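You operate a simulated robot arm through the tools that you are given. There is no shell and no other tool.

Carry out the task below with a simulated robot arm. There is one attempt and no reset: what you move stays moved.

## Task
Press the flash test key two times. Then press the booth clear key three times. Then fetch the black camera battery and set it on the blue letter tile on the bare stretch of the counter. Then shut the tray cover. Do these in the order given. Set down upright: black camera battery.

It is judged by the outcome, as a careful person would: the job done as asked, and still so three seconds after it is handed in. It fails if anything else is knocked over, pushed out of place, dropped, spilled or broken. Lids that push on must go on centred and level and be pressed home; caps that screw on are set level and turned clockwise until they are tight.

## Robot
A 7-joint arm with a two-finger parallel gripper on a trunk, on a base that drives. Base frame: it is fixed to the floor where the robot stands at the start and does not move with it; the origin is under the middle of the robot, x ahead of it, y to its left, z up. Readings come in m, rad, newtons and seconds.
With the tool pointing down near the work surface it reaches from about 0.42 to 0.9 m from the robot's upright axis, wherever it stands. Its first joint turns from -0.297 to 2.199 rad. Places, roughly: black camera battery [0, -1, 0.75]; blue letter tile [1, 1, 0.75]; booth clear key [0.1, -1.2, 0.8]; flash test key [0.6, -0.8, 1]; tray cover [-1.6, -1, 0.7]. Payload 1.57 kg.
Tool frame: the origin (TCP) lies between the finger pads and is the grasp point; the fingertips stand 0.03 m ahead of it; z points along the fingers, y is the line along which they close. The gripper opens to 0.08 m. The fingers are 0.017 m wide and 0.012 m thick; the gripper's body (0.04 by 0.082 m) begins 0.08 m behind the TCP.
Orientation is that of the tool frame in the base frame, as a unit quaternion [x, y, z, w]. With the fingers straight down and closing along the base's y, the tool's x points along the base's -x, its y along +y and its z along -z.

## Interface
- The arm moves only by the tool nudge_tool. Its argument "targets" is a list of rows, each a list of 7 numbers: the shift along the tool's x, y, z in m, then the turn, a rotation vector about the tool's x, y, z in rad, then the gripper command, from -1 (shut) to 1 (fully open), values between in proportion. In form: [[tx, ty, tz, wx, wy, wz, claw], ...]. A call has 1 to 20 rows; each row is the pose to reach, as a shift and turn from the pose commanded when the call began, along the tool's axes at that moment. Rows are played at 5 a second. More than 0.05 m and 0.15 rad between two rows, or a gripper value outside its range, and nothing of the call is played. A pose out of reach is approached as far as the arm can. The call stops where the force on the tool passes 40 N (or 10 N more than at its start, if that is more) or the arm is blocked; 0.2 s more then pass. The fingers move at their own pace (about 0.045 m/s each) and stop on an object; they squeeze with about 21 N. The grip force told is the motor's: it shows also when the fingers shut on nothing. Time passes only in rows, and 0.2 s behind the last, so rows that repeat a pose let the fingers close. The reply holds the time, the measured pose of the TCP, the force on the tool along the base axes, the opening and the grip force, in the units named above and with some noise, with the torque about the TCP (base axes, N m) and any sound that the robot's microphone picked up.
- Cameras (640 x 400 px; columns grow to the right, rows downward): "scene" is now at [0.0036, -0.2707, 1.2163]; the picture's right is [-0.43, -0.90, 0.00], its down [-0.14, 0.07, -0.99] and it looks along [0.89, -0.42, -0.15] (base axes); focal length 214 px, centre (320, 200). "wrist" rides on the gripper at [0.072, -0.007, -0.122] in the tool frame; the picture's right is [0.09, 1.00, 0.00], its down [-0.84, 0.08, -0.54] and it looks along [-0.54, 0.05, 0.84] (tool axes); focal length 238 px, centre (320, 200). There is no depth. A picture from a camera that has moved, and an enlarged one, comes with that camera's place and axes in the base frame and with its lens.
- snapshot(camera): a new picture of that camera. No time passes.
- raise_lower(by): slides the trunk up (or, below 0, down) by that many m; the arm and the scene camera ride with it, the base frame stays. It gives what a move gives, with no picture.
- steer(legs): drives the robot by 1 to 6 legs, each [ahead, left, turn to the left] in m, m and rad, along the robot's own axes; the way and the turn of a leg run together, so that a leg with both is an arc; at most 1.5 m and 3.142 rad a leg. The arm and the cameras ride along, it lands a little off, and it stops where it bumps. It gives what a move gives.
- head_to(pan, tilt): turns the head with the scene camera to pan (to the left, within 1.902 rad either way) and tilt (down, from -0.506 to 1.204), counted from straight ahead of the robot. It gives what a move gives.
- close_up(camera, box): a new picture of the part [left, top, right, bottom] of that camera's present view, enlarged. No time passes.
- finish_job(): hands the job in; it is judged then, once.

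Nothing tells you exact positions but the pictures and the camera data. Unless the task says otherwise, let go and move clear before handing in.

The tools are called after "Request:" as a command line: name --pt "numbers of a row" for each row, then --argument value for the rest, lists and objects as JSON in quotes. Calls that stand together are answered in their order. nudge_tool: Moves the arm, as the interface text tells. Its arguments: {"type":"object","properties":{"targets":{"type":"array","items":{"type":"array","items":{"type":"number"}}}},"required":["targets"]} The other tools are called the same way: raise_lower (by) slides the trunk up or down; steer (legs) drives the base; head_to (pan, tilt) turns the head that bears the scene camera; snapshot (camera) takes a picture; close_up (camera, box) takes an enlarged picture of a part of a camera's view; finish_job () hands the job in.

At the start:

```text
t: 0.0
tcp_pos: [0.5913, -0.03, 1.2919]
tcp_rot: [0.0, 1.0, 0.0, -0.001]
wrist_force: [0.4, 0.0, 1.5]
ft_torque: [0.02, 0.02, 0.02]
opening: 0.08
grasp_force: 0.1
trunk travel left (down, up): [-0.549, 0.241]
robot x, y, heading: [-0.0003, -0.0014, -0.001]
head pan, tilt: [-0.443, 0.154]
```

scene: 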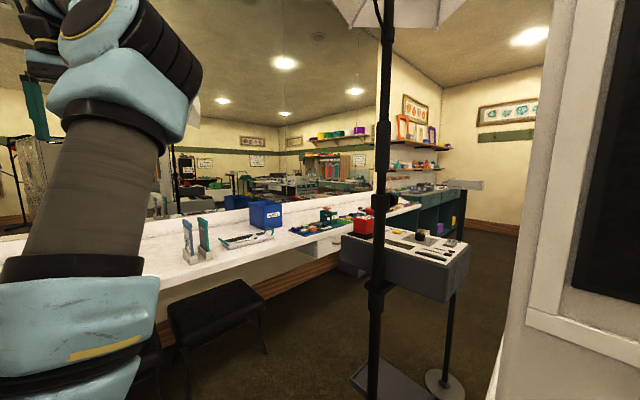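
wrist: 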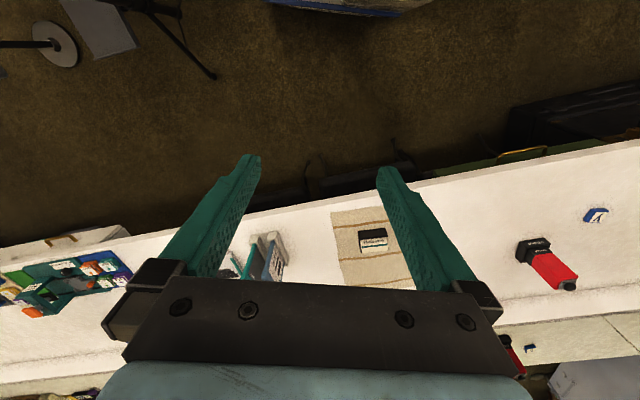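

I see a white counter ahead to the left, a grey pedestal with controls to the right, and a mirror behind the counter. I'll look around first before moving anything.

Request:
head_to --pan -0.9 --tilt 0.4

Request:
snapshot --camera "scene"

Request:
head_to --pan -1.7 --tilt 0.4

Request:
snapshot --camera "scene"

Request:
head_to --pan 0.5 --tilt 0.4

Request:
snapshot --camera "scene"

Request:
close_up --camera "wrist" --box '[200, 140, 640, 400]'

```text
t: 0.9
tcp_pos: [0.59, -0.0294, 1.2911]
tcp_rot: [0.001, 1.0, -0.001, 0.0]
wrist_force: [0.7, -0.1, 0.1]
ft_torque: [0.01, 0.01, -0.01]
opening: 0.08
grasp_force: 0.0
trunk travel left (down, up): [-0.549, 0.241]
robot x, y, heading: [-0.0018, -0.0003, 0.002]
head pan, tilt: [-0.901, 0.4]
```

```text
taken
camera scene: at [-0.0227, -0.3035, 1.1934], right [-0.78, -0.62, 0.0], down [-0.24, 0.3, -0.92], along [0.57, -0.72, -0.39], focal length 214 px, centre (320, 200)
```

scene: 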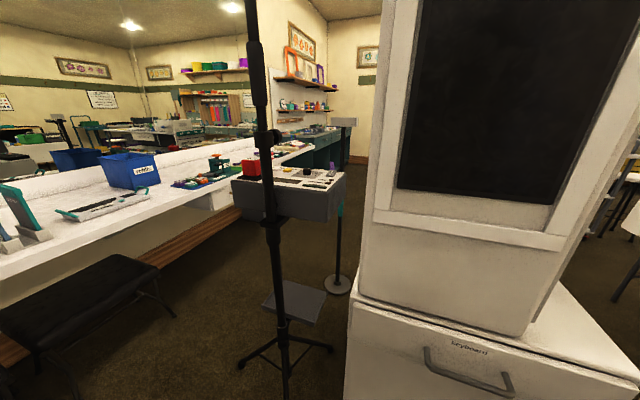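

```text
t: 2.0
tcp_pos: [0.5911, -0.0297, 1.2911]
tcp_rot: [0.0, 1.0, 0.0, 0.001]
wrist_force: [0.6, -0.2, 0.4]
ft_torque: [-0.04, 0.02, 0.03]
opening: 0.0801
grasp_force: 0.1
trunk travel left (down, up): [-0.549, 0.241]
robot x, y, heading: [0.0016, 0.0016, 0.002]
head pan, tilt: [-1.7, 0.4]
```

```text
taken
camera scene: at [-0.0921, -0.3229, 1.1934], right [-0.99, 0.13, 0.0], down [0.05, 0.39, -0.92], along [-0.12, -0.91, -0.39], focal length 214 px, centre (320, 200)
```

scene: 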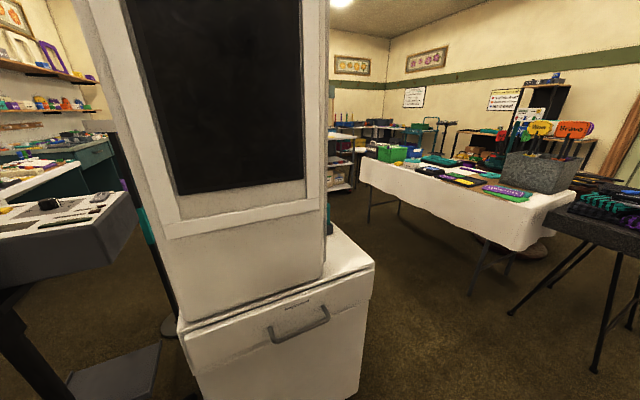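

```text
t: 4.1
tcp_pos: [0.5903, -0.0296, 1.2912]
tcp_rot: [0.0, 1.0, 0.0, 0.0]
wrist_force: [0.1, 1.0, 0.0]
ft_torque: [-0.01, -0.01, 0.01]
opening: 0.0801
grasp_force: 0.1
trunk travel left (down, up): [-0.549, 0.241]
robot x, y, heading: [-0.0039, 0.0026, 0.0]
head pan, tilt: [0.499, 0.4]
```

```text
taken
camera scene: at [0.0011, -0.1867, 1.1933], right [0.48, -0.88, 0.0], down [-0.34, -0.19, -0.92], along [0.81, 0.44, -0.39], focal length 214 px, centre (320, 200)
```

scene: 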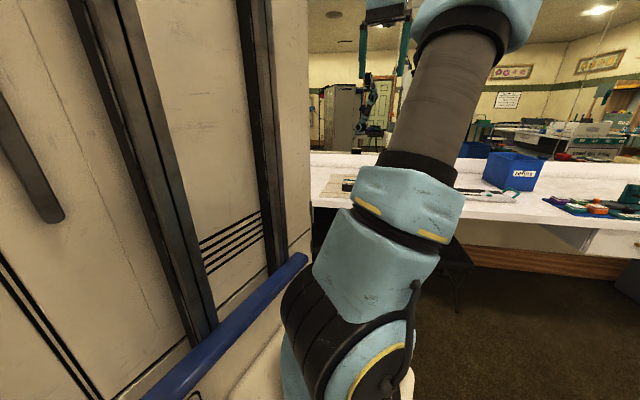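

```text
1.45 times, centred on (420, 270) of wrist
camera zoom: at [0.5188, -0.0363, 1.4137], right [-0.09, 1.0, 0.0], down [0.84, 0.08, 0.54], along [0.54, 0.05, -0.84], focal length 347 px, centre (174, 98)
```

zoom: 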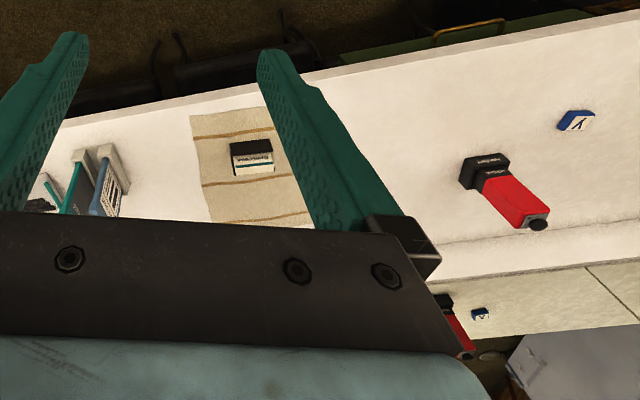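

The grey control pedestal is to the front-right, a big white kiosk stands directly right, and a blue "Y" tile is on the counter near (0.92, 0.97). I'll zoom in on the pedestal and the area to the right.

Request:
head_to --pan -0.8 --tilt 0.3

Request:
close_up --camera "scene" --box '[200, 120, 400, 245]'

Request:
head_to --pan -1.9 --tilt 0.4

Request:
snapshot --camera "scene"

Request:
close_up --camera "scene" --box '[320, 80, 640, 280]'

```text
t: 5.6
tcp_pos: [0.5911, -0.0297, 1.291]
tcp_rot: [0.0, 1.0, 0.001, 0.0]
wrist_force: [0.0, 0.0, -0.2]
ft_torque: [0.02, -0.02, 0.0]
opening: 0.08
grasp_force: 0.1
trunk travel left (down, up): [-0.549, 0.241]
robot x, y, heading: [-0.0023, -0.0009, 0.004]
head pan, tilt: [-0.799, 0.3]
```

```text
3.20 times, centred on (300, 182) of scene
camera zoom: at [-0.0151, -0.2979, 1.2026], right [-0.72, -0.7, 0.0], down [-0.21, 0.21, -0.96], along [0.67, -0.68, -0.3], focal length 686 px, centre (384, 256)
```

zoom: 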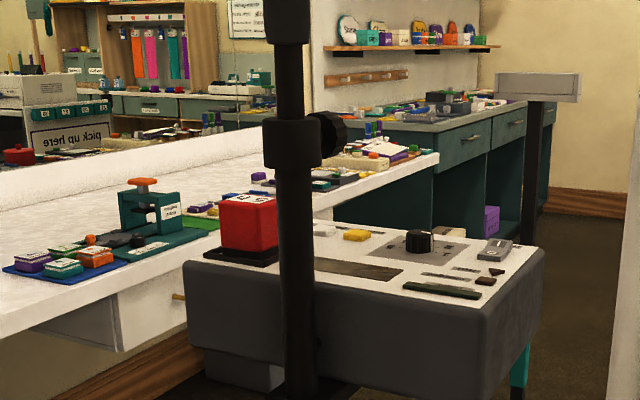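

```text
t: 6.9
tcp_pos: [0.5914, -0.0299, 1.2909]
tcp_rot: [-0.001, 1.0, 0.0, 0.0]
wrist_force: [-0.4, -0.6, -0.5]
ft_torque: [0.0, -0.02, 0.0]
opening: 0.0801
grasp_force: 0.1
trunk travel left (down, up): [-0.549, 0.241]
robot x, y, heading: [0.0014, 0.001, 0.0]
head pan, tilt: [-1.901, 0.4]
```

```text
taken
camera scene: at [-0.1101, -0.3187, 1.1934], right [-0.95, 0.32, 0.0], down [0.13, 0.37, -0.92], along [-0.3, -0.87, -0.39], focal length 214 px, centre (320, 200)
```

scene: 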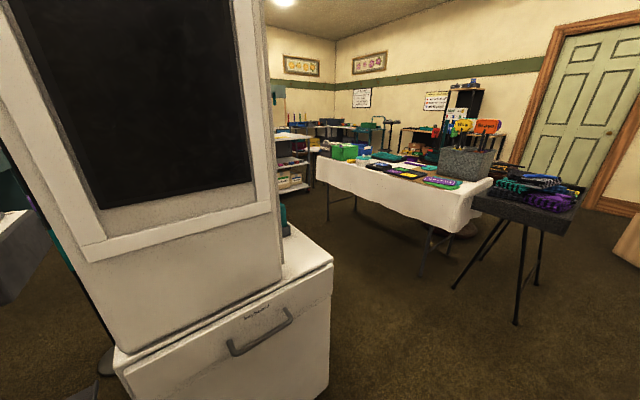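

```text
2.00 times, centred on (480, 180) of scene
camera zoom: at [-0.1101, -0.3187, 1.1934], right [-0.95, 0.32, 0.0], down [0.13, 0.37, -0.92], along [-0.3, -0.87, -0.39], focal length 429 px, centre (0, 240)
```

zoom: 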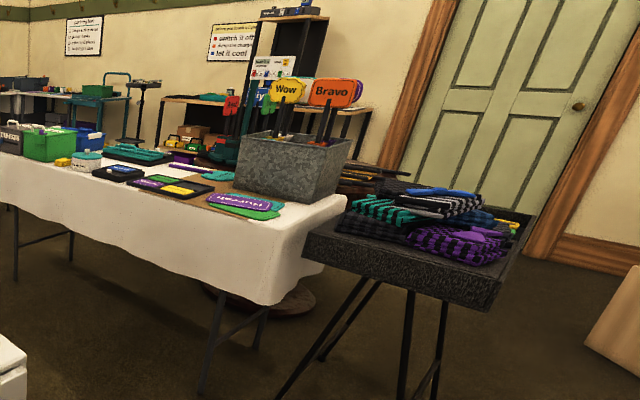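

The pedestal has coloured keys and a knob, and something hides behind the kiosk. I'll raise the trunk for a better look down onto the console.

Request:
raise_lower --by 0.23

Request:
head_to --pan -0.8 --tilt 0.5

Request:
snapshot --camera "scene"

Request:
close_up --camera "scene" --box '[180, 110, 380, 235]'

Request:
snapshot --camera "wrist"

```text
t: 9.3
tcp_pos: [0.5912, -0.0302, 1.5214]
tcp_rot: [0.001, 1.0, -0.001, 0.001]
wrist_force: [0.9, -0.3, -0.7]
ft_torque: [0.04, -0.02, 0.04]
opening: 0.0801
grasp_force: 0.1
trunk travel left (down, up): [-0.779, 0.011]
robot x, y, heading: [0.0045, 0.0025, -0.001]
head pan, tilt: [-1.901, 0.4]
```

```text
t: 10.7
tcp_pos: [0.5912, -0.0293, 1.522]
tcp_rot: [0.0, 1.0, 0.0, 0.0]
wrist_force: [0.0, 1.0, 0.4]
ft_torque: [0.03, 0.0, 0.01]
opening: 0.0801
grasp_force: 0.0
trunk travel left (down, up): [-0.779, 0.011]
robot x, y, heading: [0.0026, 0.0011, -0.001]
head pan, tilt: [-0.799, 0.499]
```

```text
taken
camera scene: at [-0.0169, -0.2963, 1.4142], right [-0.72, -0.7, 0.0], down [-0.33, 0.34, -0.88], along [0.61, -0.63, -0.48], focal length 214 px, centre (320, 200)
```

scene: 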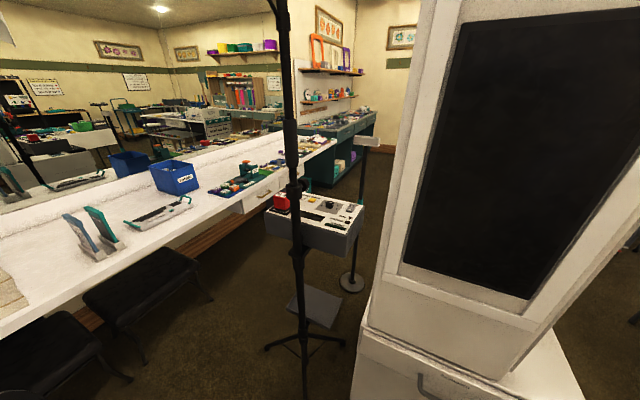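

```text
3.20 times, centred on (280, 172) of scene
camera zoom: at [-0.0169, -0.2963, 1.4142], right [-0.72, -0.7, 0.0], down [-0.33, 0.34, -0.88], along [0.61, -0.63, -0.48], focal length 686 px, centre (448, 288)
```

zoom: 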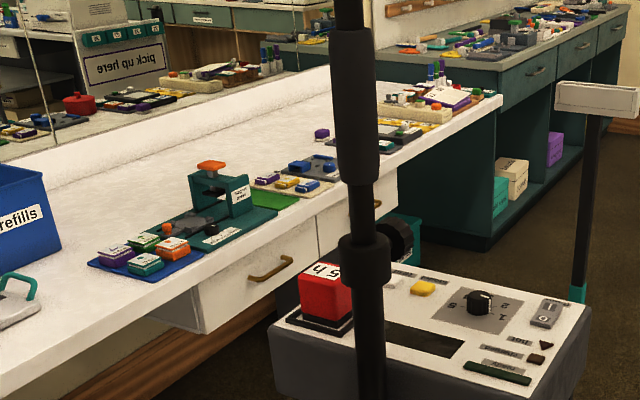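

```text
taken
camera wrist: at [0.5188, -0.0363, 1.6437], right [-0.09, 1.0, 0.0], down [0.84, 0.08, 0.54], along [0.54, 0.05, -0.84], focal length 238 px, centre (320, 200)
```

wrist: 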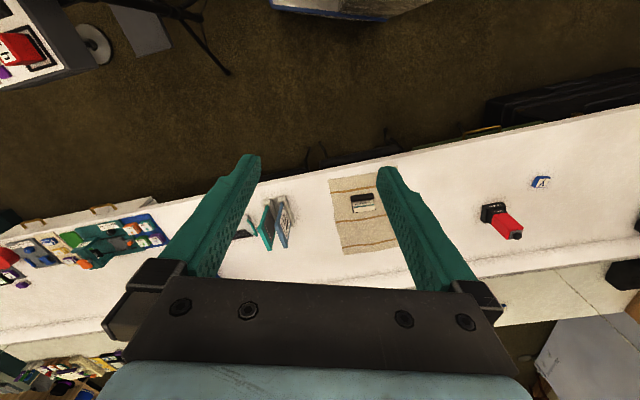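

The console top is about z=0.98 around (0.5, -0.8), with a light-stand pole just in front of it. I'll check the surroundings behind and left, and zoom on the console labels.

Request:
close_up --camera "scene" --box '[260, 180, 370, 248]'

Request:
close_up --camera "wrist" --box '[0, 0, 240, 150]'

Request:
head_to --pan -1.9 --tilt 0.7

Request:
snapshot --camera "scene"

Request:
head_to --pan 1.9 --tilt 0.5

Request:
snapshot --camera "scene"

```text
5.82 times, centred on (315, 214) of scene
camera zoom: at [-0.0169, -0.2963, 1.4142], right [-0.72, -0.7, 0.0], down [-0.33, 0.34, -0.88], along [0.61, -0.63, -0.48], focal length 1248 px, centre (349, 118)
```

zoom: 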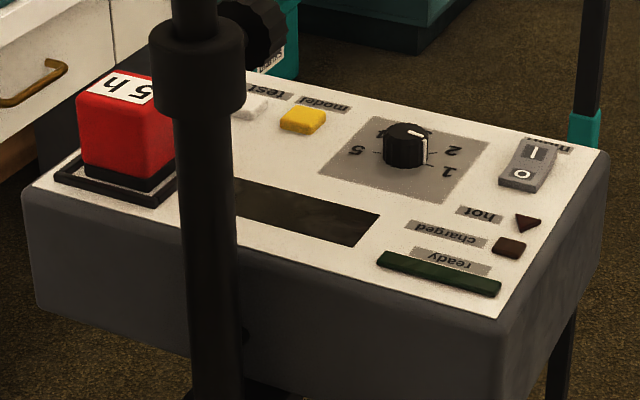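

```text
2.67 times, centred on (120, 75) of wrist
camera zoom: at [0.5188, -0.0363, 1.6437], right [-0.09, 1.0, 0.0], down [0.84, 0.08, 0.54], along [0.54, 0.05, -0.84], focal length 636 px, centre (853, 533)
```

zoom: 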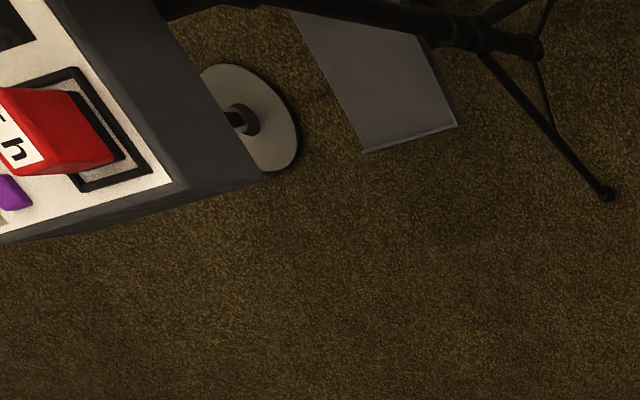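

```text
t: 12.0
tcp_pos: [0.5913, -0.0295, 1.5211]
tcp_rot: [0.0, 1.0, 0.0, 0.0]
wrist_force: [-0.9, 0.3, -0.4]
ft_torque: [0.01, 0.0, -0.01]
opening: 0.08
grasp_force: 0.1
trunk travel left (down, up): [-0.779, 0.011]
robot x, y, heading: [-0.0011, -0.0005, -0.004]
head pan, tilt: [-1.901, 0.7]
```

```text
taken
camera scene: at [-0.1077, -0.3114, 1.3965], right [-0.95, 0.32, 0.0], down [0.21, 0.61, -0.77], along [-0.25, -0.72, -0.64], focal length 214 px, centre (320, 200)
```

scene: 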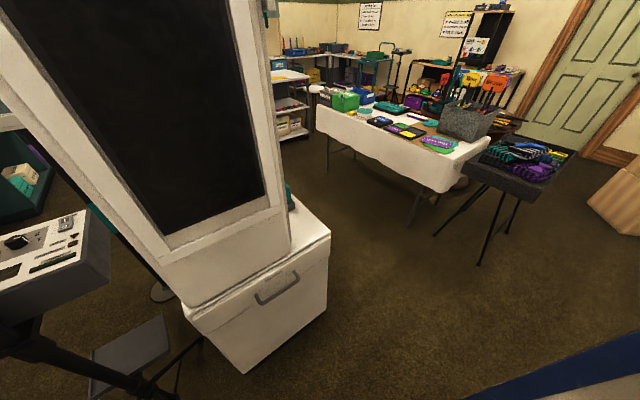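

```text
t: 15.1
tcp_pos: [0.5917, -0.03, 1.5207]
tcp_rot: [0.0, 1.0, 0.0, 0.001]
wrist_force: [-1.1, 0.0, -0.2]
ft_torque: [0.03, -0.02, 0.0]
opening: 0.0796
grasp_force: 0.0
trunk travel left (down, up): [-0.779, 0.011]
robot x, y, heading: [0.0035, -0.0002, -0.001]
head pan, tilt: [1.901, 0.499]
```

```text
taken
camera scene: at [-0.1096, -0.1449, 1.4142], right [0.95, 0.32, 0.0], down [0.15, -0.45, -0.88], along [-0.28, 0.83, -0.48], focal length 214 px, centre (320, 200)
```

scene: 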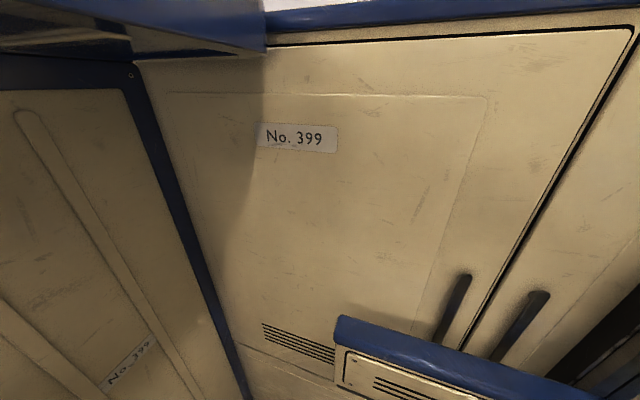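

The console labels (upside-down from here) read "test" beside the white key and "model" beside the yellow key. There's a tall "No. 399" box right next to me, so I'll use the mirror to see myself.

Request:
head_to --pan 0.3 --tilt 0.1

Request:
snapshot --camera "scene"

Request:
head_to --pan -0.2 --tilt 0.1

Request:
snapshot --camera "scene"

Request:
head_to --pan 1.5 --tilt 0.0

Request:
snapshot --camera "scene"

Request:
head_to --pan 1.0 --tilt 0.9

Request:
snapshot --camera "scene"

```text
t: 16.8
tcp_pos: [0.5905, -0.0297, 1.5215]
tcp_rot: [0.001, 1.0, -0.001, -0.001]
wrist_force: [0.1, -0.2, -0.8]
ft_torque: [0.02, 0.03, 0.02]
opening: 0.0801
grasp_force: 0.0
trunk travel left (down, up): [-0.779, 0.011]
robot x, y, heading: [-0.0003, -0.002, -0.0]
head pan, tilt: [0.3, 0.099]
```

```text
taken
camera scene: at [0.0077, -0.2037, 1.4513], right [0.3, -0.96, 0.0], down [-0.1, -0.03, -0.99], along [0.95, 0.29, -0.1], focal length 214 px, centre (320, 200)
```

scene: 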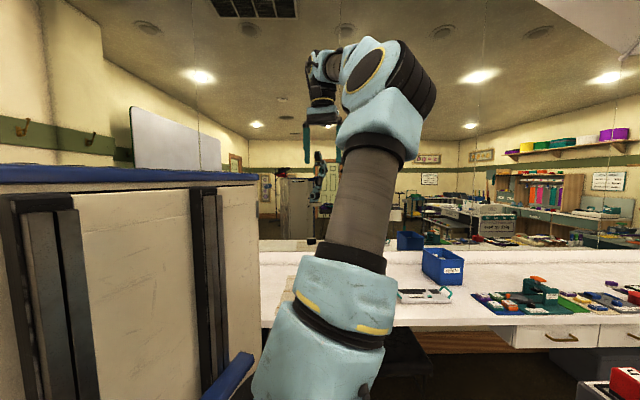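

```text
t: 17.7
tcp_pos: [0.5912, -0.0292, 1.5205]
tcp_rot: [0.0, 1.0, 0.0, 0.001]
wrist_force: [-0.9, -0.1, 0.0]
ft_torque: [0.02, -0.01, 0.03]
opening: 0.0799
grasp_force: 0.1
trunk travel left (down, up): [-0.779, 0.011]
robot x, y, heading: [0.001, -0.0009, 0.002]
head pan, tilt: [-0.201, 0.099]
```

```text
taken
camera scene: at [0.0099, -0.2493, 1.4513], right [-0.2, -0.98, 0.0], down [-0.1, 0.02, -1.0], along [0.98, -0.2, -0.1], focal length 214 px, centre (320, 200)
```

scene: 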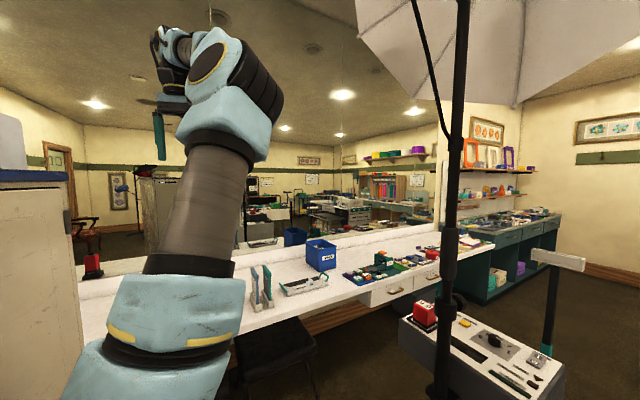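

```text
t: 19.4
tcp_pos: [0.5909, -0.0293, 1.5216]
tcp_rot: [0.001, 1.0, -0.001, 0.0]
wrist_force: [-0.1, 0.8, -0.5]
ft_torque: [-0.01, 0.02, 0.01]
opening: 0.0803
grasp_force: 0.0
trunk travel left (down, up): [-0.779, 0.011]
robot x, y, heading: [-0.0012, -0.0013, -0.003]
head pan, tilt: [1.499, 0.0]
```

```text
taken
camera scene: at [-0.0738, -0.1412, 1.4603], right [1.0, -0.07, 0.0], down [0.0, 0.0, -1.0], along [0.07, 1.0, 0.0], focal length 214 px, centre (320, 200)
```

scene: 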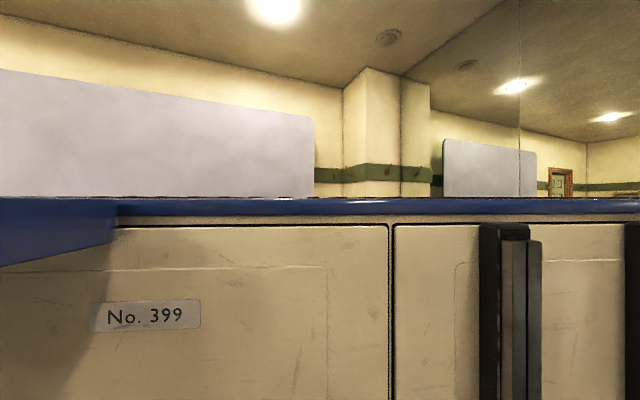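

```text
t: 20.6
tcp_pos: [0.5903, -0.0295, 1.5208]
tcp_rot: [0.0, 1.0, 0.0, 0.0]
wrist_force: [0.7, -0.2, 0.3]
ft_torque: [-0.03, 0.02, 0.0]
opening: 0.08
grasp_force: 0.0
trunk travel left (down, up): [-0.779, 0.011]
robot x, y, heading: [0.0005, 0.0001, -0.001]
head pan, tilt: [1.0, 0.901]
```

```text
taken
camera scene: at [-0.0395, -0.1674, 1.3804], right [0.84, -0.54, 0.0], down [-0.42, -0.66, -0.62], along [0.34, 0.52, -0.78], focal length 214 px, centre (320, 200)
```

scene: 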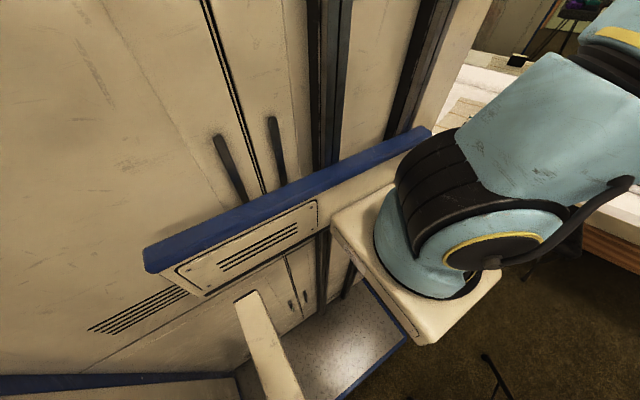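

The mirror shows me. I'll zoom there to see my own footprint.

Request:
head_to --pan 0.0 --tilt 0.2

Request:
close_up --camera "scene" --box '[120, 80, 320, 205]'

Request:
snapshot --camera "scene"

Request:
head_to --pan -0.8 --tilt 1.2

Request:
snapshot --camera "scene"

Request:
head_to --pan -1.9 --tilt 1.2

Request:
snapshot --camera "scene"

```text
t: 21.9
tcp_pos: [0.5906, -0.0298, 1.5208]
tcp_rot: [0.0, 1.0, 0.0, 0.0]
wrist_force: [0.3, 0.2, -0.2]
ft_torque: [0.01, -0.03, 0.01]
opening: 0.0799
grasp_force: 0.0
trunk travel left (down, up): [-0.779, 0.011]
robot x, y, heading: [0.003, -0.004, -0.003]
head pan, tilt: [0.0, 0.201]
```

```text
3.20 times, centred on (220, 142) of scene
camera zoom: at [0.0129, -0.2309, 1.4418], right [0.0, -1.0, 0.0], down [-0.2, 0.0, -0.98], along [0.98, 0.0, -0.2], focal length 686 px, centre (640, 384)
```

zoom: 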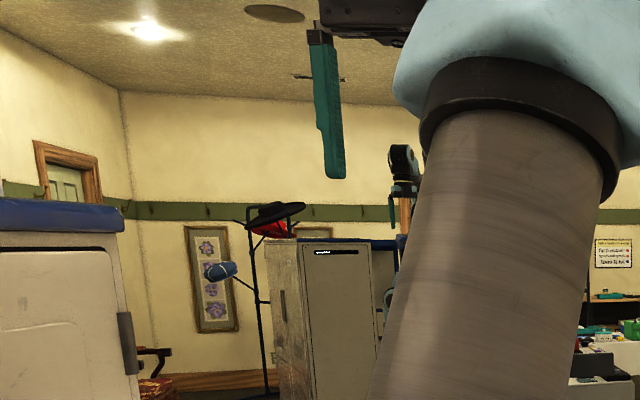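

```text
taken
camera scene: at [0.0129, -0.2309, 1.4418], right [0.0, -1.0, 0.0], down [-0.2, 0.0, -0.98], along [0.98, 0.0, -0.2], focal length 214 px, centre (320, 200)
```

scene: 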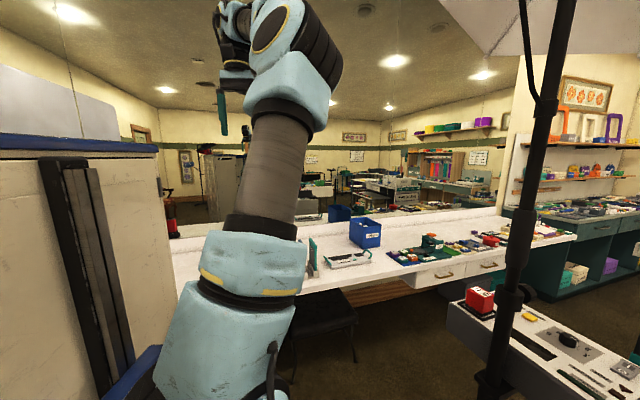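

```text
t: 23.2
tcp_pos: [0.5901, -0.0297, 1.5207]
tcp_rot: [0.0, 1.0, 0.0, 0.0]
wrist_force: [-0.8, 0.2, -0.4]
ft_torque: [-0.02, 0.03, 0.02]
opening: 0.0802
grasp_force: 0.0
trunk travel left (down, up): [-0.779, 0.011]
robot x, y, heading: [-0.0019, -0.0026, 0.0]
head pan, tilt: [-0.799, 1.201]
```

```text
taken
camera scene: at [-0.0412, -0.2711, 1.3606], right [-0.72, -0.7, 0.0], down [-0.65, 0.67, -0.36], along [0.25, -0.26, -0.93], focal length 214 px, centre (320, 200)
```

scene: 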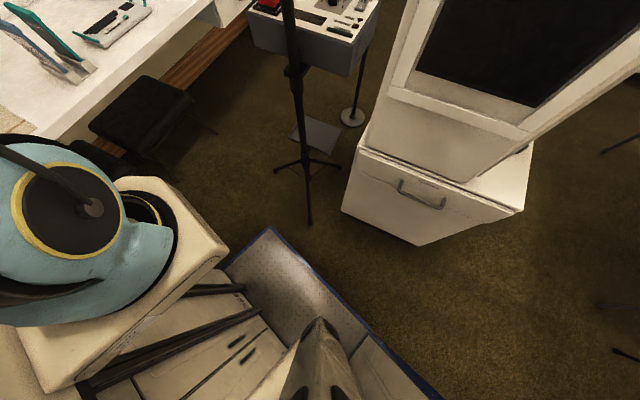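

```text
t: 24.5
tcp_pos: [0.5912, -0.0298, 1.5208]
tcp_rot: [0.001, 1.0, 0.0, -0.001]
wrist_force: [-0.3, -0.3, -1.3]
ft_torque: [-0.03, -0.02, -0.03]
opening: 0.08
grasp_force: 0.1
trunk travel left (down, up): [-0.779, 0.011]
robot x, y, heading: [-0.0009, 0.0025, -0.001]
head pan, tilt: [-1.901, 1.201]
```

```text
taken
camera scene: at [-0.0983, -0.2839, 1.3605], right [-0.95, 0.32, 0.0], down [0.3, 0.88, -0.36], along [-0.12, -0.34, -0.93], focal length 214 px, centre (320, 200)
```

scene: 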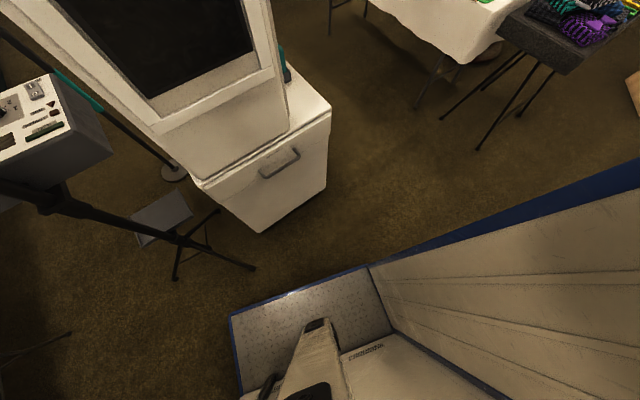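

My body is roughly a 0.7 x 0.6 m footprint with a tall cabinet behind/left of the arm. I need to see the umbrella and pole before turning toward the console.

Request:
head_to --pan -0.7 --tilt -0.45

Request:
snapshot --camera "scene"

Request:
head_to --pan -0.5 --tilt 0.6

Request:
snapshot --camera "scene"

```text
t: 26.2
tcp_pos: [0.5914, -0.0298, 1.5211]
tcp_rot: [0.0, 1.0, 0.0, 0.0]
wrist_force: [0.1, 0.0, 0.3]
ft_torque: [-0.02, -0.02, 0.01]
opening: 0.0798
grasp_force: 0.1
trunk travel left (down, up): [-0.779, 0.011]
robot x, y, heading: [0.0019, 0.0021, -0.001]
head pan, tilt: [-0.7, -0.45]
```

```text
taken
camera scene: at [-0.0266, -0.2762, 1.497], right [-0.64, -0.76, 0.0], down [0.33, -0.28, -0.9], along [0.69, -0.58, 0.43], focal length 214 px, centre (320, 200)
```

scene: 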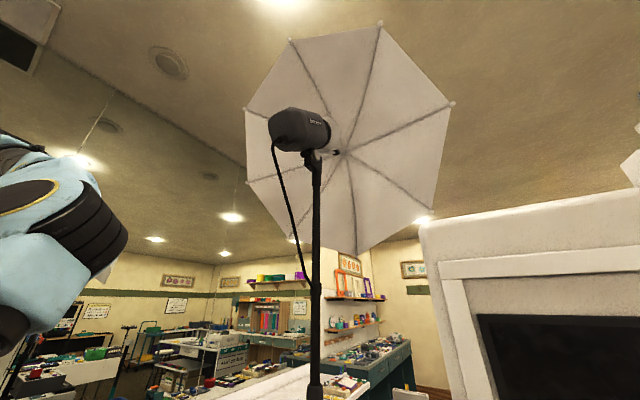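

```text
t: 27.5
tcp_pos: [0.5904, -0.0295, 1.522]
tcp_rot: [0.0, 1.0, 0.0, 0.0]
wrist_force: [0.1, 0.1, -0.4]
ft_torque: [-0.03, 0.05, 0.04]
opening: 0.08
grasp_force: 0.0
trunk travel left (down, up): [-0.779, 0.011]
robot x, y, heading: [0.0009, 0.0035, 0.003]
head pan, tilt: [-0.499, 0.6]
```

```text
taken
camera scene: at [-0.0026, -0.2733, 1.4052], right [-0.48, -0.88, 0.0], down [-0.5, 0.27, -0.83], along [0.72, -0.4, -0.56], focal length 214 px, centre (320, 200)
```

scene: 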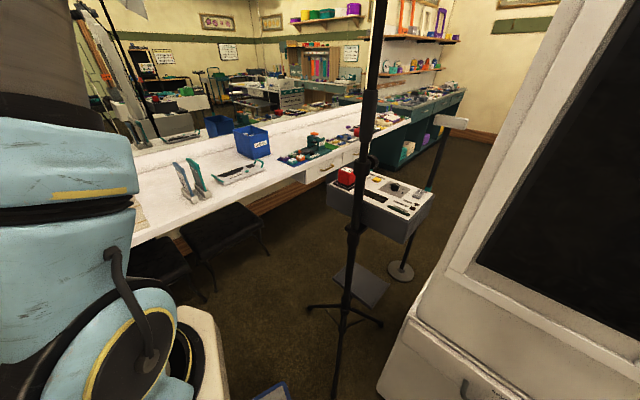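

The pole stands on a tripod near (0.45, -0.66) in front of the console; the white "test" key looks to be around (0.59, -0.82). I'll retract the arm slightly, then move ahead-left before turning right.

Request:
nudge_tool --pt "0.04 0 0 0 0 0 -1" --pt "0.08 0 0 0 0 0 -1" --pt "0.1 0 0 0 0 0 -1" --pt "0.1 0 0 0 0 0 -1"

Request:
steer --legs '[[0.26, 0.2, 0]]'

Request:
head_to --pan -1.3 --tilt 0.8

Request:
snapshot --camera "scene"

Request:
snapshot --camera "wrist"

```text
t: 28.5
tcp_pos: [0.491, -0.0287, 1.5202]
tcp_rot: [-0.001, 1.0, 0.0, 0.0]
wrist_force: [0.3, 0.1, -0.1]
ft_torque: [0.02, -0.01, -0.03]
opening: 0.0001
grasp_force: 4.7
trunk travel left (down, up): [-0.779, 0.011]
robot x, y, heading: [0.004, 0.0008, 0.003]
head pan, tilt: [-0.499, 0.6]
```

```text
t: 30.7
tcp_pos: [0.7511, 0.1724, 1.52]
tcp_rot: [0.0, 1.0, 0.0, -0.001]
wrist_force: [0.5, 0.3, -0.2]
ft_torque: [0.0, -0.03, -0.01]
opening: 0.0
grasp_force: 21.6
trunk travel left (down, up): [-0.779, 0.011]
robot x, y, heading: [0.2583, 0.2028, -0.001]
head pan, tilt: [-0.499, 0.6]
```

```text
t: 31.8
tcp_pos: [0.7501, 0.1724, 1.5213]
tcp_rot: [0.0, 1.0, 0.0, 0.0]
wrist_force: [-0.4, -0.6, 0.1]
ft_torque: [0.0, -0.01, 0.02]
opening: 0.0002
grasp_force: 20.6
trunk travel left (down, up): [-0.779, 0.011]
robot x, y, heading: [0.2595, 0.2028, -0.0]
head pan, tilt: [-1.3, 0.799]
```

```text
taken
camera scene: at [0.2014, -0.1069, 1.3883], right [-0.96, -0.27, 0.0], down [-0.19, 0.69, -0.7], along [0.19, -0.67, -0.72], focal length 214 px, centre (320, 200)
```

scene: 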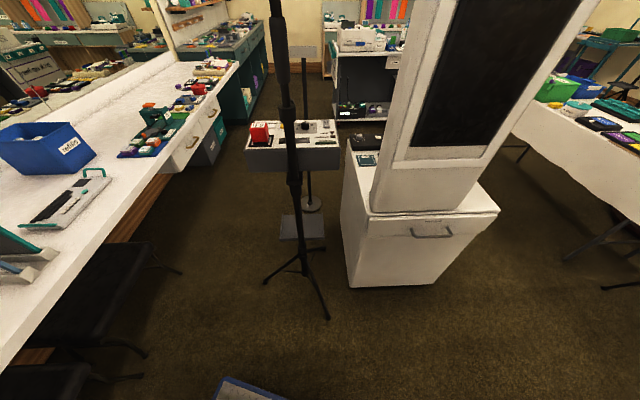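

```text
taken
camera wrist: at [0.6789, 0.1662, 1.6433], right [-0.09, 1.0, 0.0], down [0.84, 0.08, 0.54], along [0.54, 0.05, -0.84], focal length 238 px, centre (320, 200)
```

wrist: 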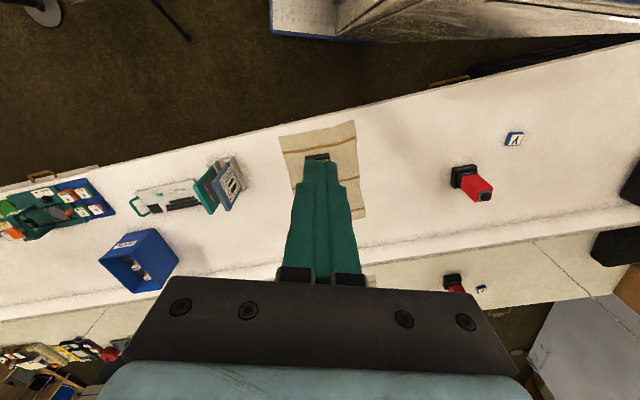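

Now the back-left part of the kiosk's base is visible with something dark and teal on it. Zooming in.

Request:
close_up --camera "scene" --box '[230, 100, 400, 206]'

Request:
close_up --camera "scene" --box '[330, 110, 410, 160]'

Request:
close_up --camera "wrist" --box '[400, 80, 600, 205]'

```text
3.76 times, centred on (315, 153) of scene
camera zoom: at [0.2014, -0.1069, 1.3883], right [-0.96, -0.27, 0.0], down [-0.19, 0.69, -0.7], along [0.19, -0.67, -0.72], focal length 807 px, centre (339, 377)
```

zoom: 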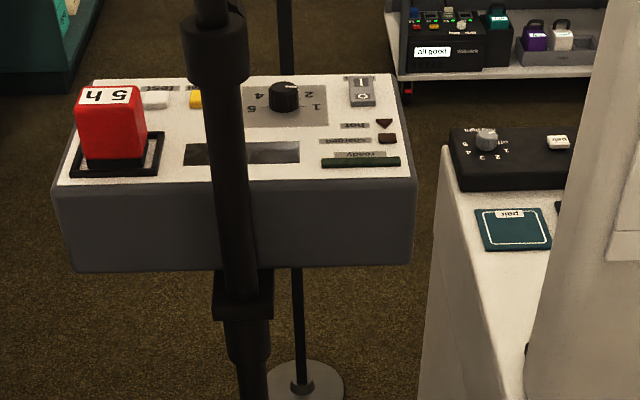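

```text
8.00 times, centred on (370, 135) of scene
camera zoom: at [0.2014, -0.1069, 1.3883], right [-0.96, -0.27, 0.0], down [-0.19, 0.69, -0.7], along [0.19, -0.67, -0.72], focal length 1716 px, centre (-80, 720)
```

zoom: 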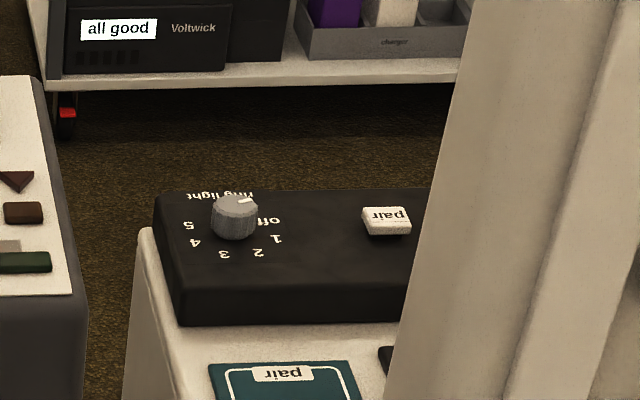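

```text
3.20 times, centred on (500, 142) of wrist
camera zoom: at [0.6789, 0.1662, 1.6433], right [-0.09, 1.0, 0.0], down [0.84, 0.08, 0.54], along [0.54, 0.05, -0.84], focal length 763 px, centre (-256, 384)
```

zoom: 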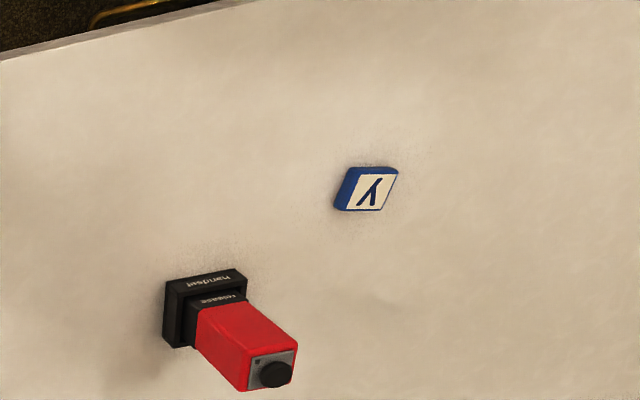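

I see the console, and behind the kiosk tower a black panel with a knob and a "pair" key (facing the far side). Next I turn right here, with the arm retracted, to face the console.

Request:
steer --legs '[[0, 0, -1.35]]'

Request:
head_to --pan 0.0 --tilt 0.7

Request:
snapshot --camera "scene"

Request:
snapshot --camera "wrist"

```text
t: 35.6
tcp_pos: [0.3317, -0.2851, 1.5218]
tcp_rot: [0.63, 0.777, 0.001, 0.0]
wrist_force: [-0.3, -0.2, 0.0]
ft_torque: [-0.01, 0.0, -0.02]
opening: 0.0
grasp_force: 21.5
trunk travel left (down, up): [-0.779, 0.011]
robot x, y, heading: [0.263, 0.2037, -1.36]
head pan, tilt: [-1.3, 0.799]
```

```text
t: 37.0
tcp_pos: [0.3327, -0.2854, 1.5204]
tcp_rot: [0.63, 0.777, 0.001, -0.001]
wrist_force: [0.5, 0.2, 0.8]
ft_torque: [0.02, -0.02, 0.02]
opening: 0.0
grasp_force: 20.4
trunk travel left (down, up): [-0.779, 0.011]
robot x, y, heading: [0.2579, 0.2014, -1.369]
head pan, tilt: [0.0, 0.7]
```

```text
taken
camera scene: at [0.0354, 0.1487, 1.3965], right [-0.98, -0.2, 0.0], down [-0.13, 0.63, -0.76], along [0.16, -0.75, -0.64], focal length 214 px, centre (320, 200)
```

scene: 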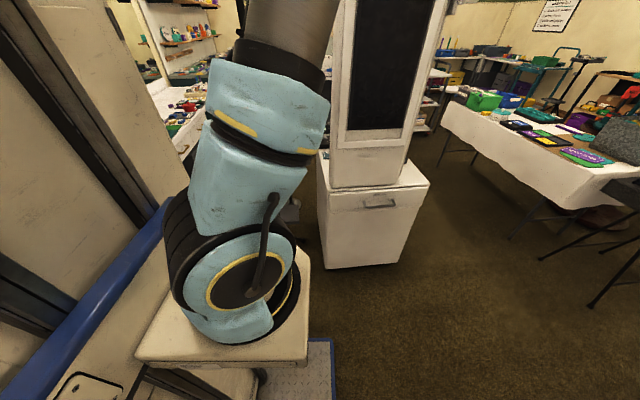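

```text
taken
camera wrist: at [0.3107, -0.2156, 1.6433], right [0.96, 0.29, 0.0], down [0.25, -0.8, 0.54], along [0.16, -0.52, -0.84], focal length 238 px, centre (320, 200)
```

wrist: 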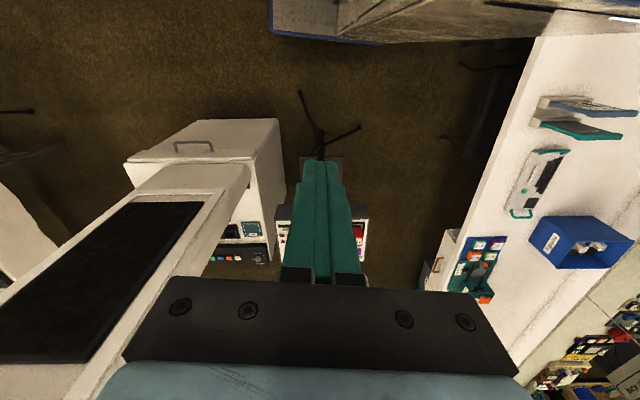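

The wrist view confirms tripod feet at about (0.26,-0.49) and (0.71,-0.58). I'll zoom on the kiosk panel and the console from above.

Request:
close_up --camera "wrist" --box '[200, 200, 390, 290]'

Request:
close_up --camera "wrist" --box '[200, 215, 280, 265]'

```text
3.37 times, centred on (295, 245) of wrist
camera zoom: at [0.3107, -0.2156, 1.6433], right [0.96, 0.29, 0.0], down [0.25, -0.8, 0.54], along [0.16, -0.52, -0.84], focal length 803 px, centre (404, 48)
```

zoom: 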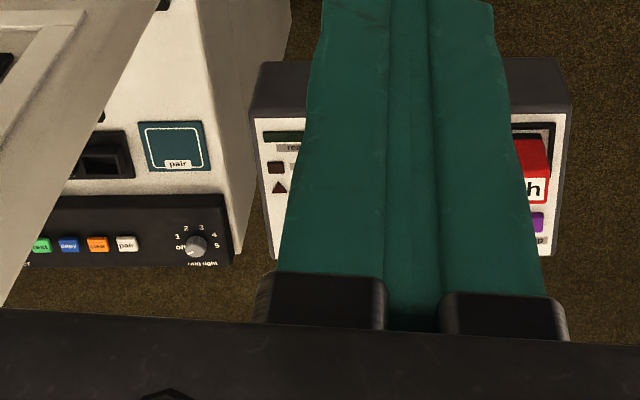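

```text
8.00 times, centred on (240, 240) of wrist
camera zoom: at [0.3107, -0.2156, 1.6433], right [0.96, 0.29, 0.0], down [0.25, -0.8, 0.54], along [0.16, -0.52, -0.84], focal length 1907 px, centre (960, -120)
```

zoom: 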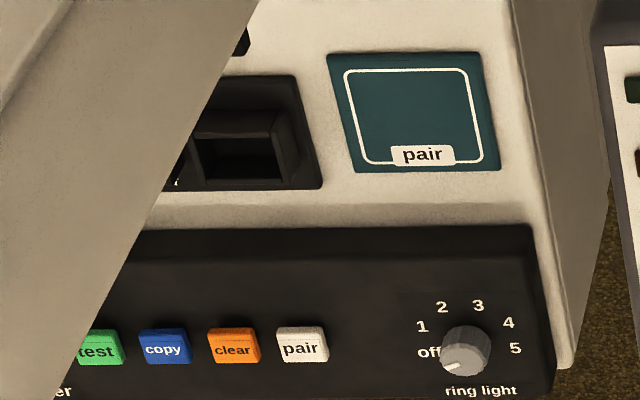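

The kiosk panel has keys "test", "copy", "clear" (orange) and "pair", all readable from the far side; the console has a purple key too. I'll drive sideways then ahead, to stand close enough to press the console's test key.

Request:
steer --legs '[[0, 0.187, 0], [0.22, 0, -0.03]]'

Request:
snapshot --camera "wrist"

Request:
head_to --pan -0.3 --tilt 0.7

Request:
snapshot --camera "scene"

```text
t: 39.9
tcp_pos: [0.5441, -0.4649, 1.5212]
tcp_rot: [0.641, 0.767, 0.0, 0.0]
wrist_force: [0.3, 0.0, 0.0]
ft_torque: [-0.01, 0.02, -0.03]
opening: 0.0
grasp_force: 21.2
trunk travel left (down, up): [-0.779, 0.011]
robot x, y, heading: [0.4853, 0.0245, -1.39]
head pan, tilt: [0.0, 0.7]
```

```text
taken
camera wrist: at [0.5241, -0.3952, 1.6434], right [0.96, 0.27, 0.0], down [0.23, -0.81, 0.54], along [0.15, -0.52, -0.84], focal length 238 px, centre (320, 200)
```

wrist: 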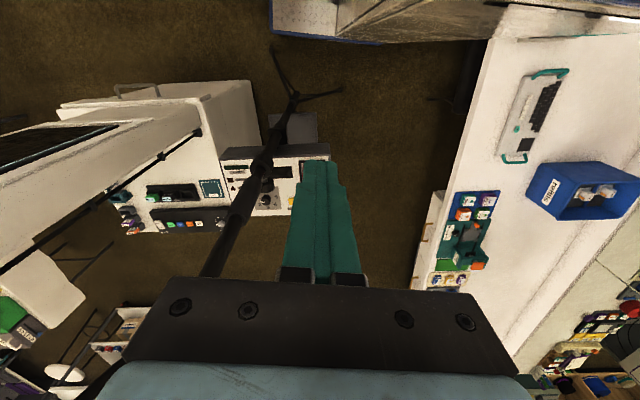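

```text
t: 40.7
tcp_pos: [0.543, -0.4644, 1.5216]
tcp_rot: [0.64, 0.768, 0.0, 0.0]
wrist_force: [-1.3, -0.1, -0.2]
ft_torque: [0.0, 0.02, 0.01]
opening: 0.0
grasp_force: 21.0
trunk travel left (down, up): [-0.779, 0.011]
robot x, y, heading: [0.4858, 0.0256, -1.394]
head pan, tilt: [-0.3, 0.7]
```

```text
taken
camera scene: at [0.2337, -0.0245, 1.3965], right [-0.99, 0.12, 0.0], down [0.08, 0.64, -0.76], along [-0.09, -0.76, -0.64], focal length 214 px, centre (320, 200)
```

scene: 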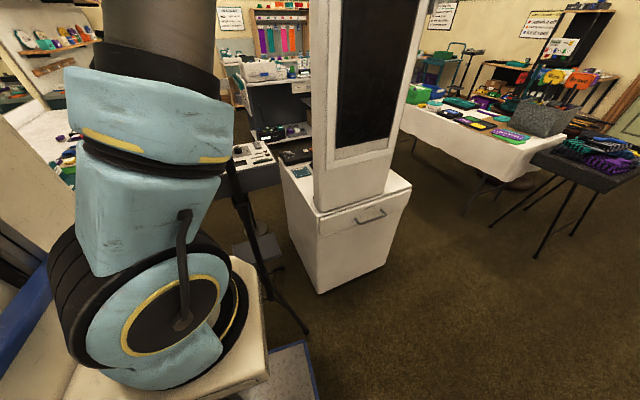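

The fingers hide the console's test key. I'll shift the gripper left a bit to uncover it and measure.

Request:
nudge_tool --pt "0 0.05 0 0 0 0 -1" --pt "0 0.1 0 0 0 0 -1" --pt "0 0.13 0 0 0 0 -1"

Request:
snapshot --camera "wrist"

Request:
close_up --camera "wrist" --box '[160, 120, 320, 220]'

```text
t: 41.5
tcp_pos: [0.6719, -0.4416, 1.5211]
tcp_rot: [0.641, 0.768, -0.001, 0.001]
wrist_force: [-1.0, -0.3, -0.2]
ft_torque: [0.02, -0.04, 0.04]
opening: 0.0
grasp_force: 20.6
trunk travel left (down, up): [-0.779, 0.011]
robot x, y, heading: [0.4877, 0.0223, -1.389]
head pan, tilt: [-0.3, 0.7]
```

```text
taken
camera wrist: at [0.6523, -0.3718, 1.6436], right [0.96, 0.27, 0.0], down [0.22, -0.81, 0.54], along [0.15, -0.52, -0.84], focal length 238 px, centre (320, 200)
```

wrist: 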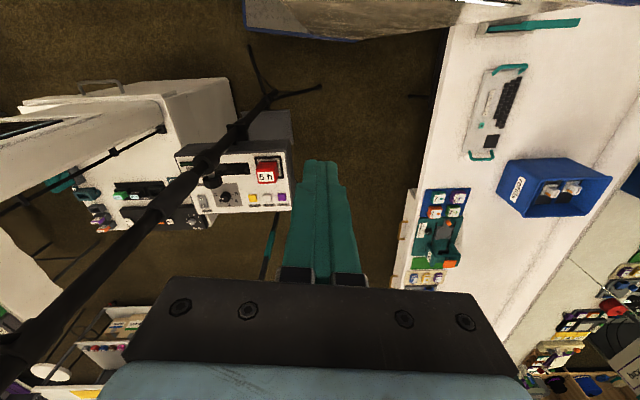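

```text
4.00 times, centred on (240, 170) of wrist
camera zoom: at [0.6523, -0.3718, 1.6436], right [0.96, 0.27, 0.0], down [0.22, -0.81, 0.54], along [0.15, -0.52, -0.84], focal length 953 px, centre (640, 320)
```

zoom: 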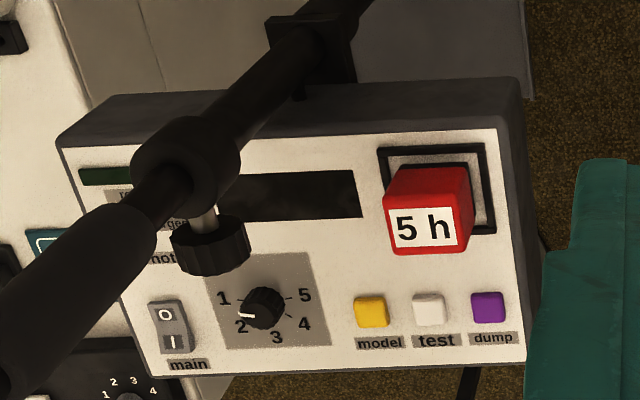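

The console keys are clear now: yellow "model", white "test", purple "dump". The test key is near (0.60, -0.81, 0.99); I'll move the closed fingers forward above it at height, keeping away from the pole.

Request:
nudge_tool --pt "-0.04 0 0 0 0 0 -1" --pt "-0.08 0 0 0 0 0 -1" --pt "-0.12 -0.01 0 0 0 0 -1" --pt "-0.16 -0.03 0 0 0 0 -1" --pt "-0.2 -0.05 0 0 0 0 -1" --pt "-0.22 -0.06 0 0 0 0 -1"

Request:
head_to --pan 0.0 --tilt 0.3

Request:
snapshot --camera "scene"

Request:
snapshot --camera "wrist"

```text
t: 42.9
tcp_pos: [0.6483, -0.6124, 1.4949]
tcp_rot: [0.641, 0.768, -0.001, 0.001]
wrist_force: [-0.6, 0.6, -0.2]
ft_torque: [-0.02, -0.02, -0.04]
opening: 0.0
grasp_force: 21.6
out of reach, approached as far as the arm can: row 3, 4, 5, 6
trunk travel left (down, up): [-0.779, 0.011]
robot x, y, heading: [0.4863, 0.0216, -1.389]
head pan, tilt: [-0.3, 0.7]
```

```text
t: 43.8
tcp_pos: [0.6491, -0.6132, 1.4948]
tcp_rot: [0.641, 0.768, -0.001, -0.001]
wrist_force: [-0.9, -0.3, 0.3]
ft_torque: [0.01, 0.02, 0.02]
opening: 0.0001
grasp_force: 21.4
trunk travel left (down, up): [-0.779, 0.011]
robot x, y, heading: [0.4865, 0.0237, -1.39]
head pan, tilt: [0.0, 0.3]
```

```text
taken
camera scene: at [0.2605, -0.032, 1.4325], right [-0.98, -0.18, 0.0], down [-0.05, 0.29, -0.95], along [0.17, -0.94, -0.3], focal length 214 px, centre (320, 200)
```

scene: 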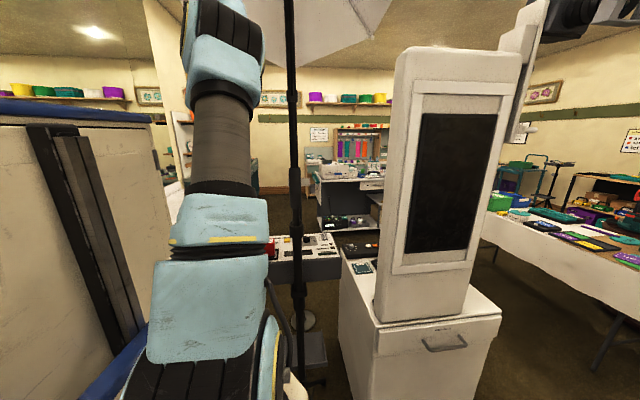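

```text
taken
camera wrist: at [0.6303, -0.5436, 1.6167], right [0.96, 0.27, 0.0], down [0.23, -0.81, 0.54], along [0.15, -0.52, -0.84], focal length 238 px, centre (320, 200)
```

wrist: 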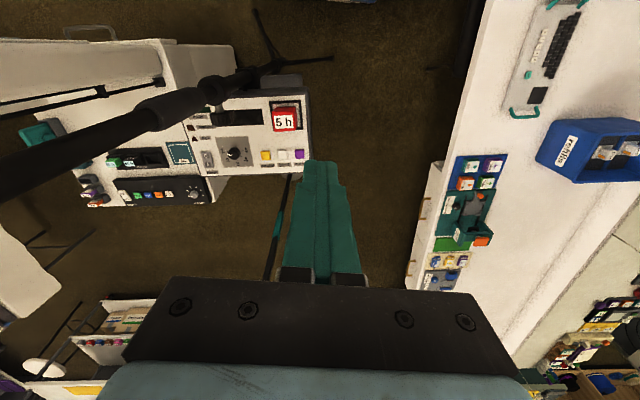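

The arm runs out of reach at this height. I'll lower the trunk so the gripper is just above console height, then move forward.

Request:
raise_lower --by -0.3

Request:
snapshot --camera "wrist"

Request:
snapshot --camera "scene"

```text
t: 46.8
tcp_pos: [0.6502, -0.6139, 1.1946]
tcp_rot: [0.641, 0.768, 0.0, 0.0]
wrist_force: [0.2, 0.3, 0.5]
ft_torque: [0.02, 0.0, -0.02]
opening: 0.0001
grasp_force: 21.0
trunk travel left (down, up): [-0.479, 0.311]
robot x, y, heading: [0.4863, 0.0213, -1.393]
head pan, tilt: [0.0, 0.3]
```

```text
taken
camera wrist: at [0.6301, -0.5438, 1.3165], right [0.96, 0.27, 0.0], down [0.23, -0.81, 0.54], along [0.15, -0.52, -0.84], focal length 238 px, centre (320, 200)
```

wrist: 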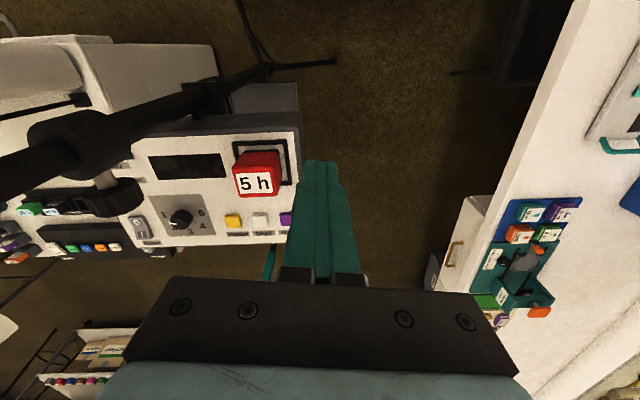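

```text
taken
camera scene: at [0.2606, -0.032, 1.1326], right [-0.98, -0.18, 0.0], down [-0.05, 0.29, -0.96], along [0.17, -0.94, -0.3], focal length 214 px, centre (320, 200)
```

scene: 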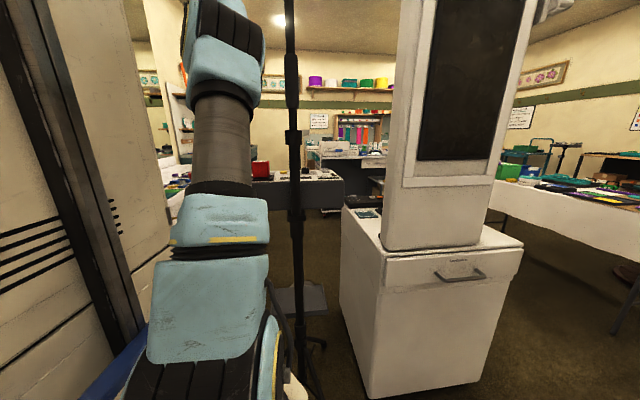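

The test key measures about (0.597, -0.82, 0.98). A small test step first to check how commands resume after the out-of-reach move.

Request:
nudge_tool --pt "-0.03 -0.02 0 0 0 0 -1"

```text
t: 47.1
tcp_pos: [0.6388, -0.6345, 1.1939]
tcp_rot: [0.641, 0.767, -0.001, 0.001]
wrist_force: [-0.3, 0.1, 0.3]
ft_torque: [0.02, -0.02, 0.01]
opening: 0.0001
grasp_force: 20.4
out of reach, approached as far as the arm can: row 1
trunk travel left (down, up): [-0.479, 0.311]
robot x, y, heading: [0.4833, 0.0251, -1.389]
head pan, tilt: [0.0, 0.3]
```

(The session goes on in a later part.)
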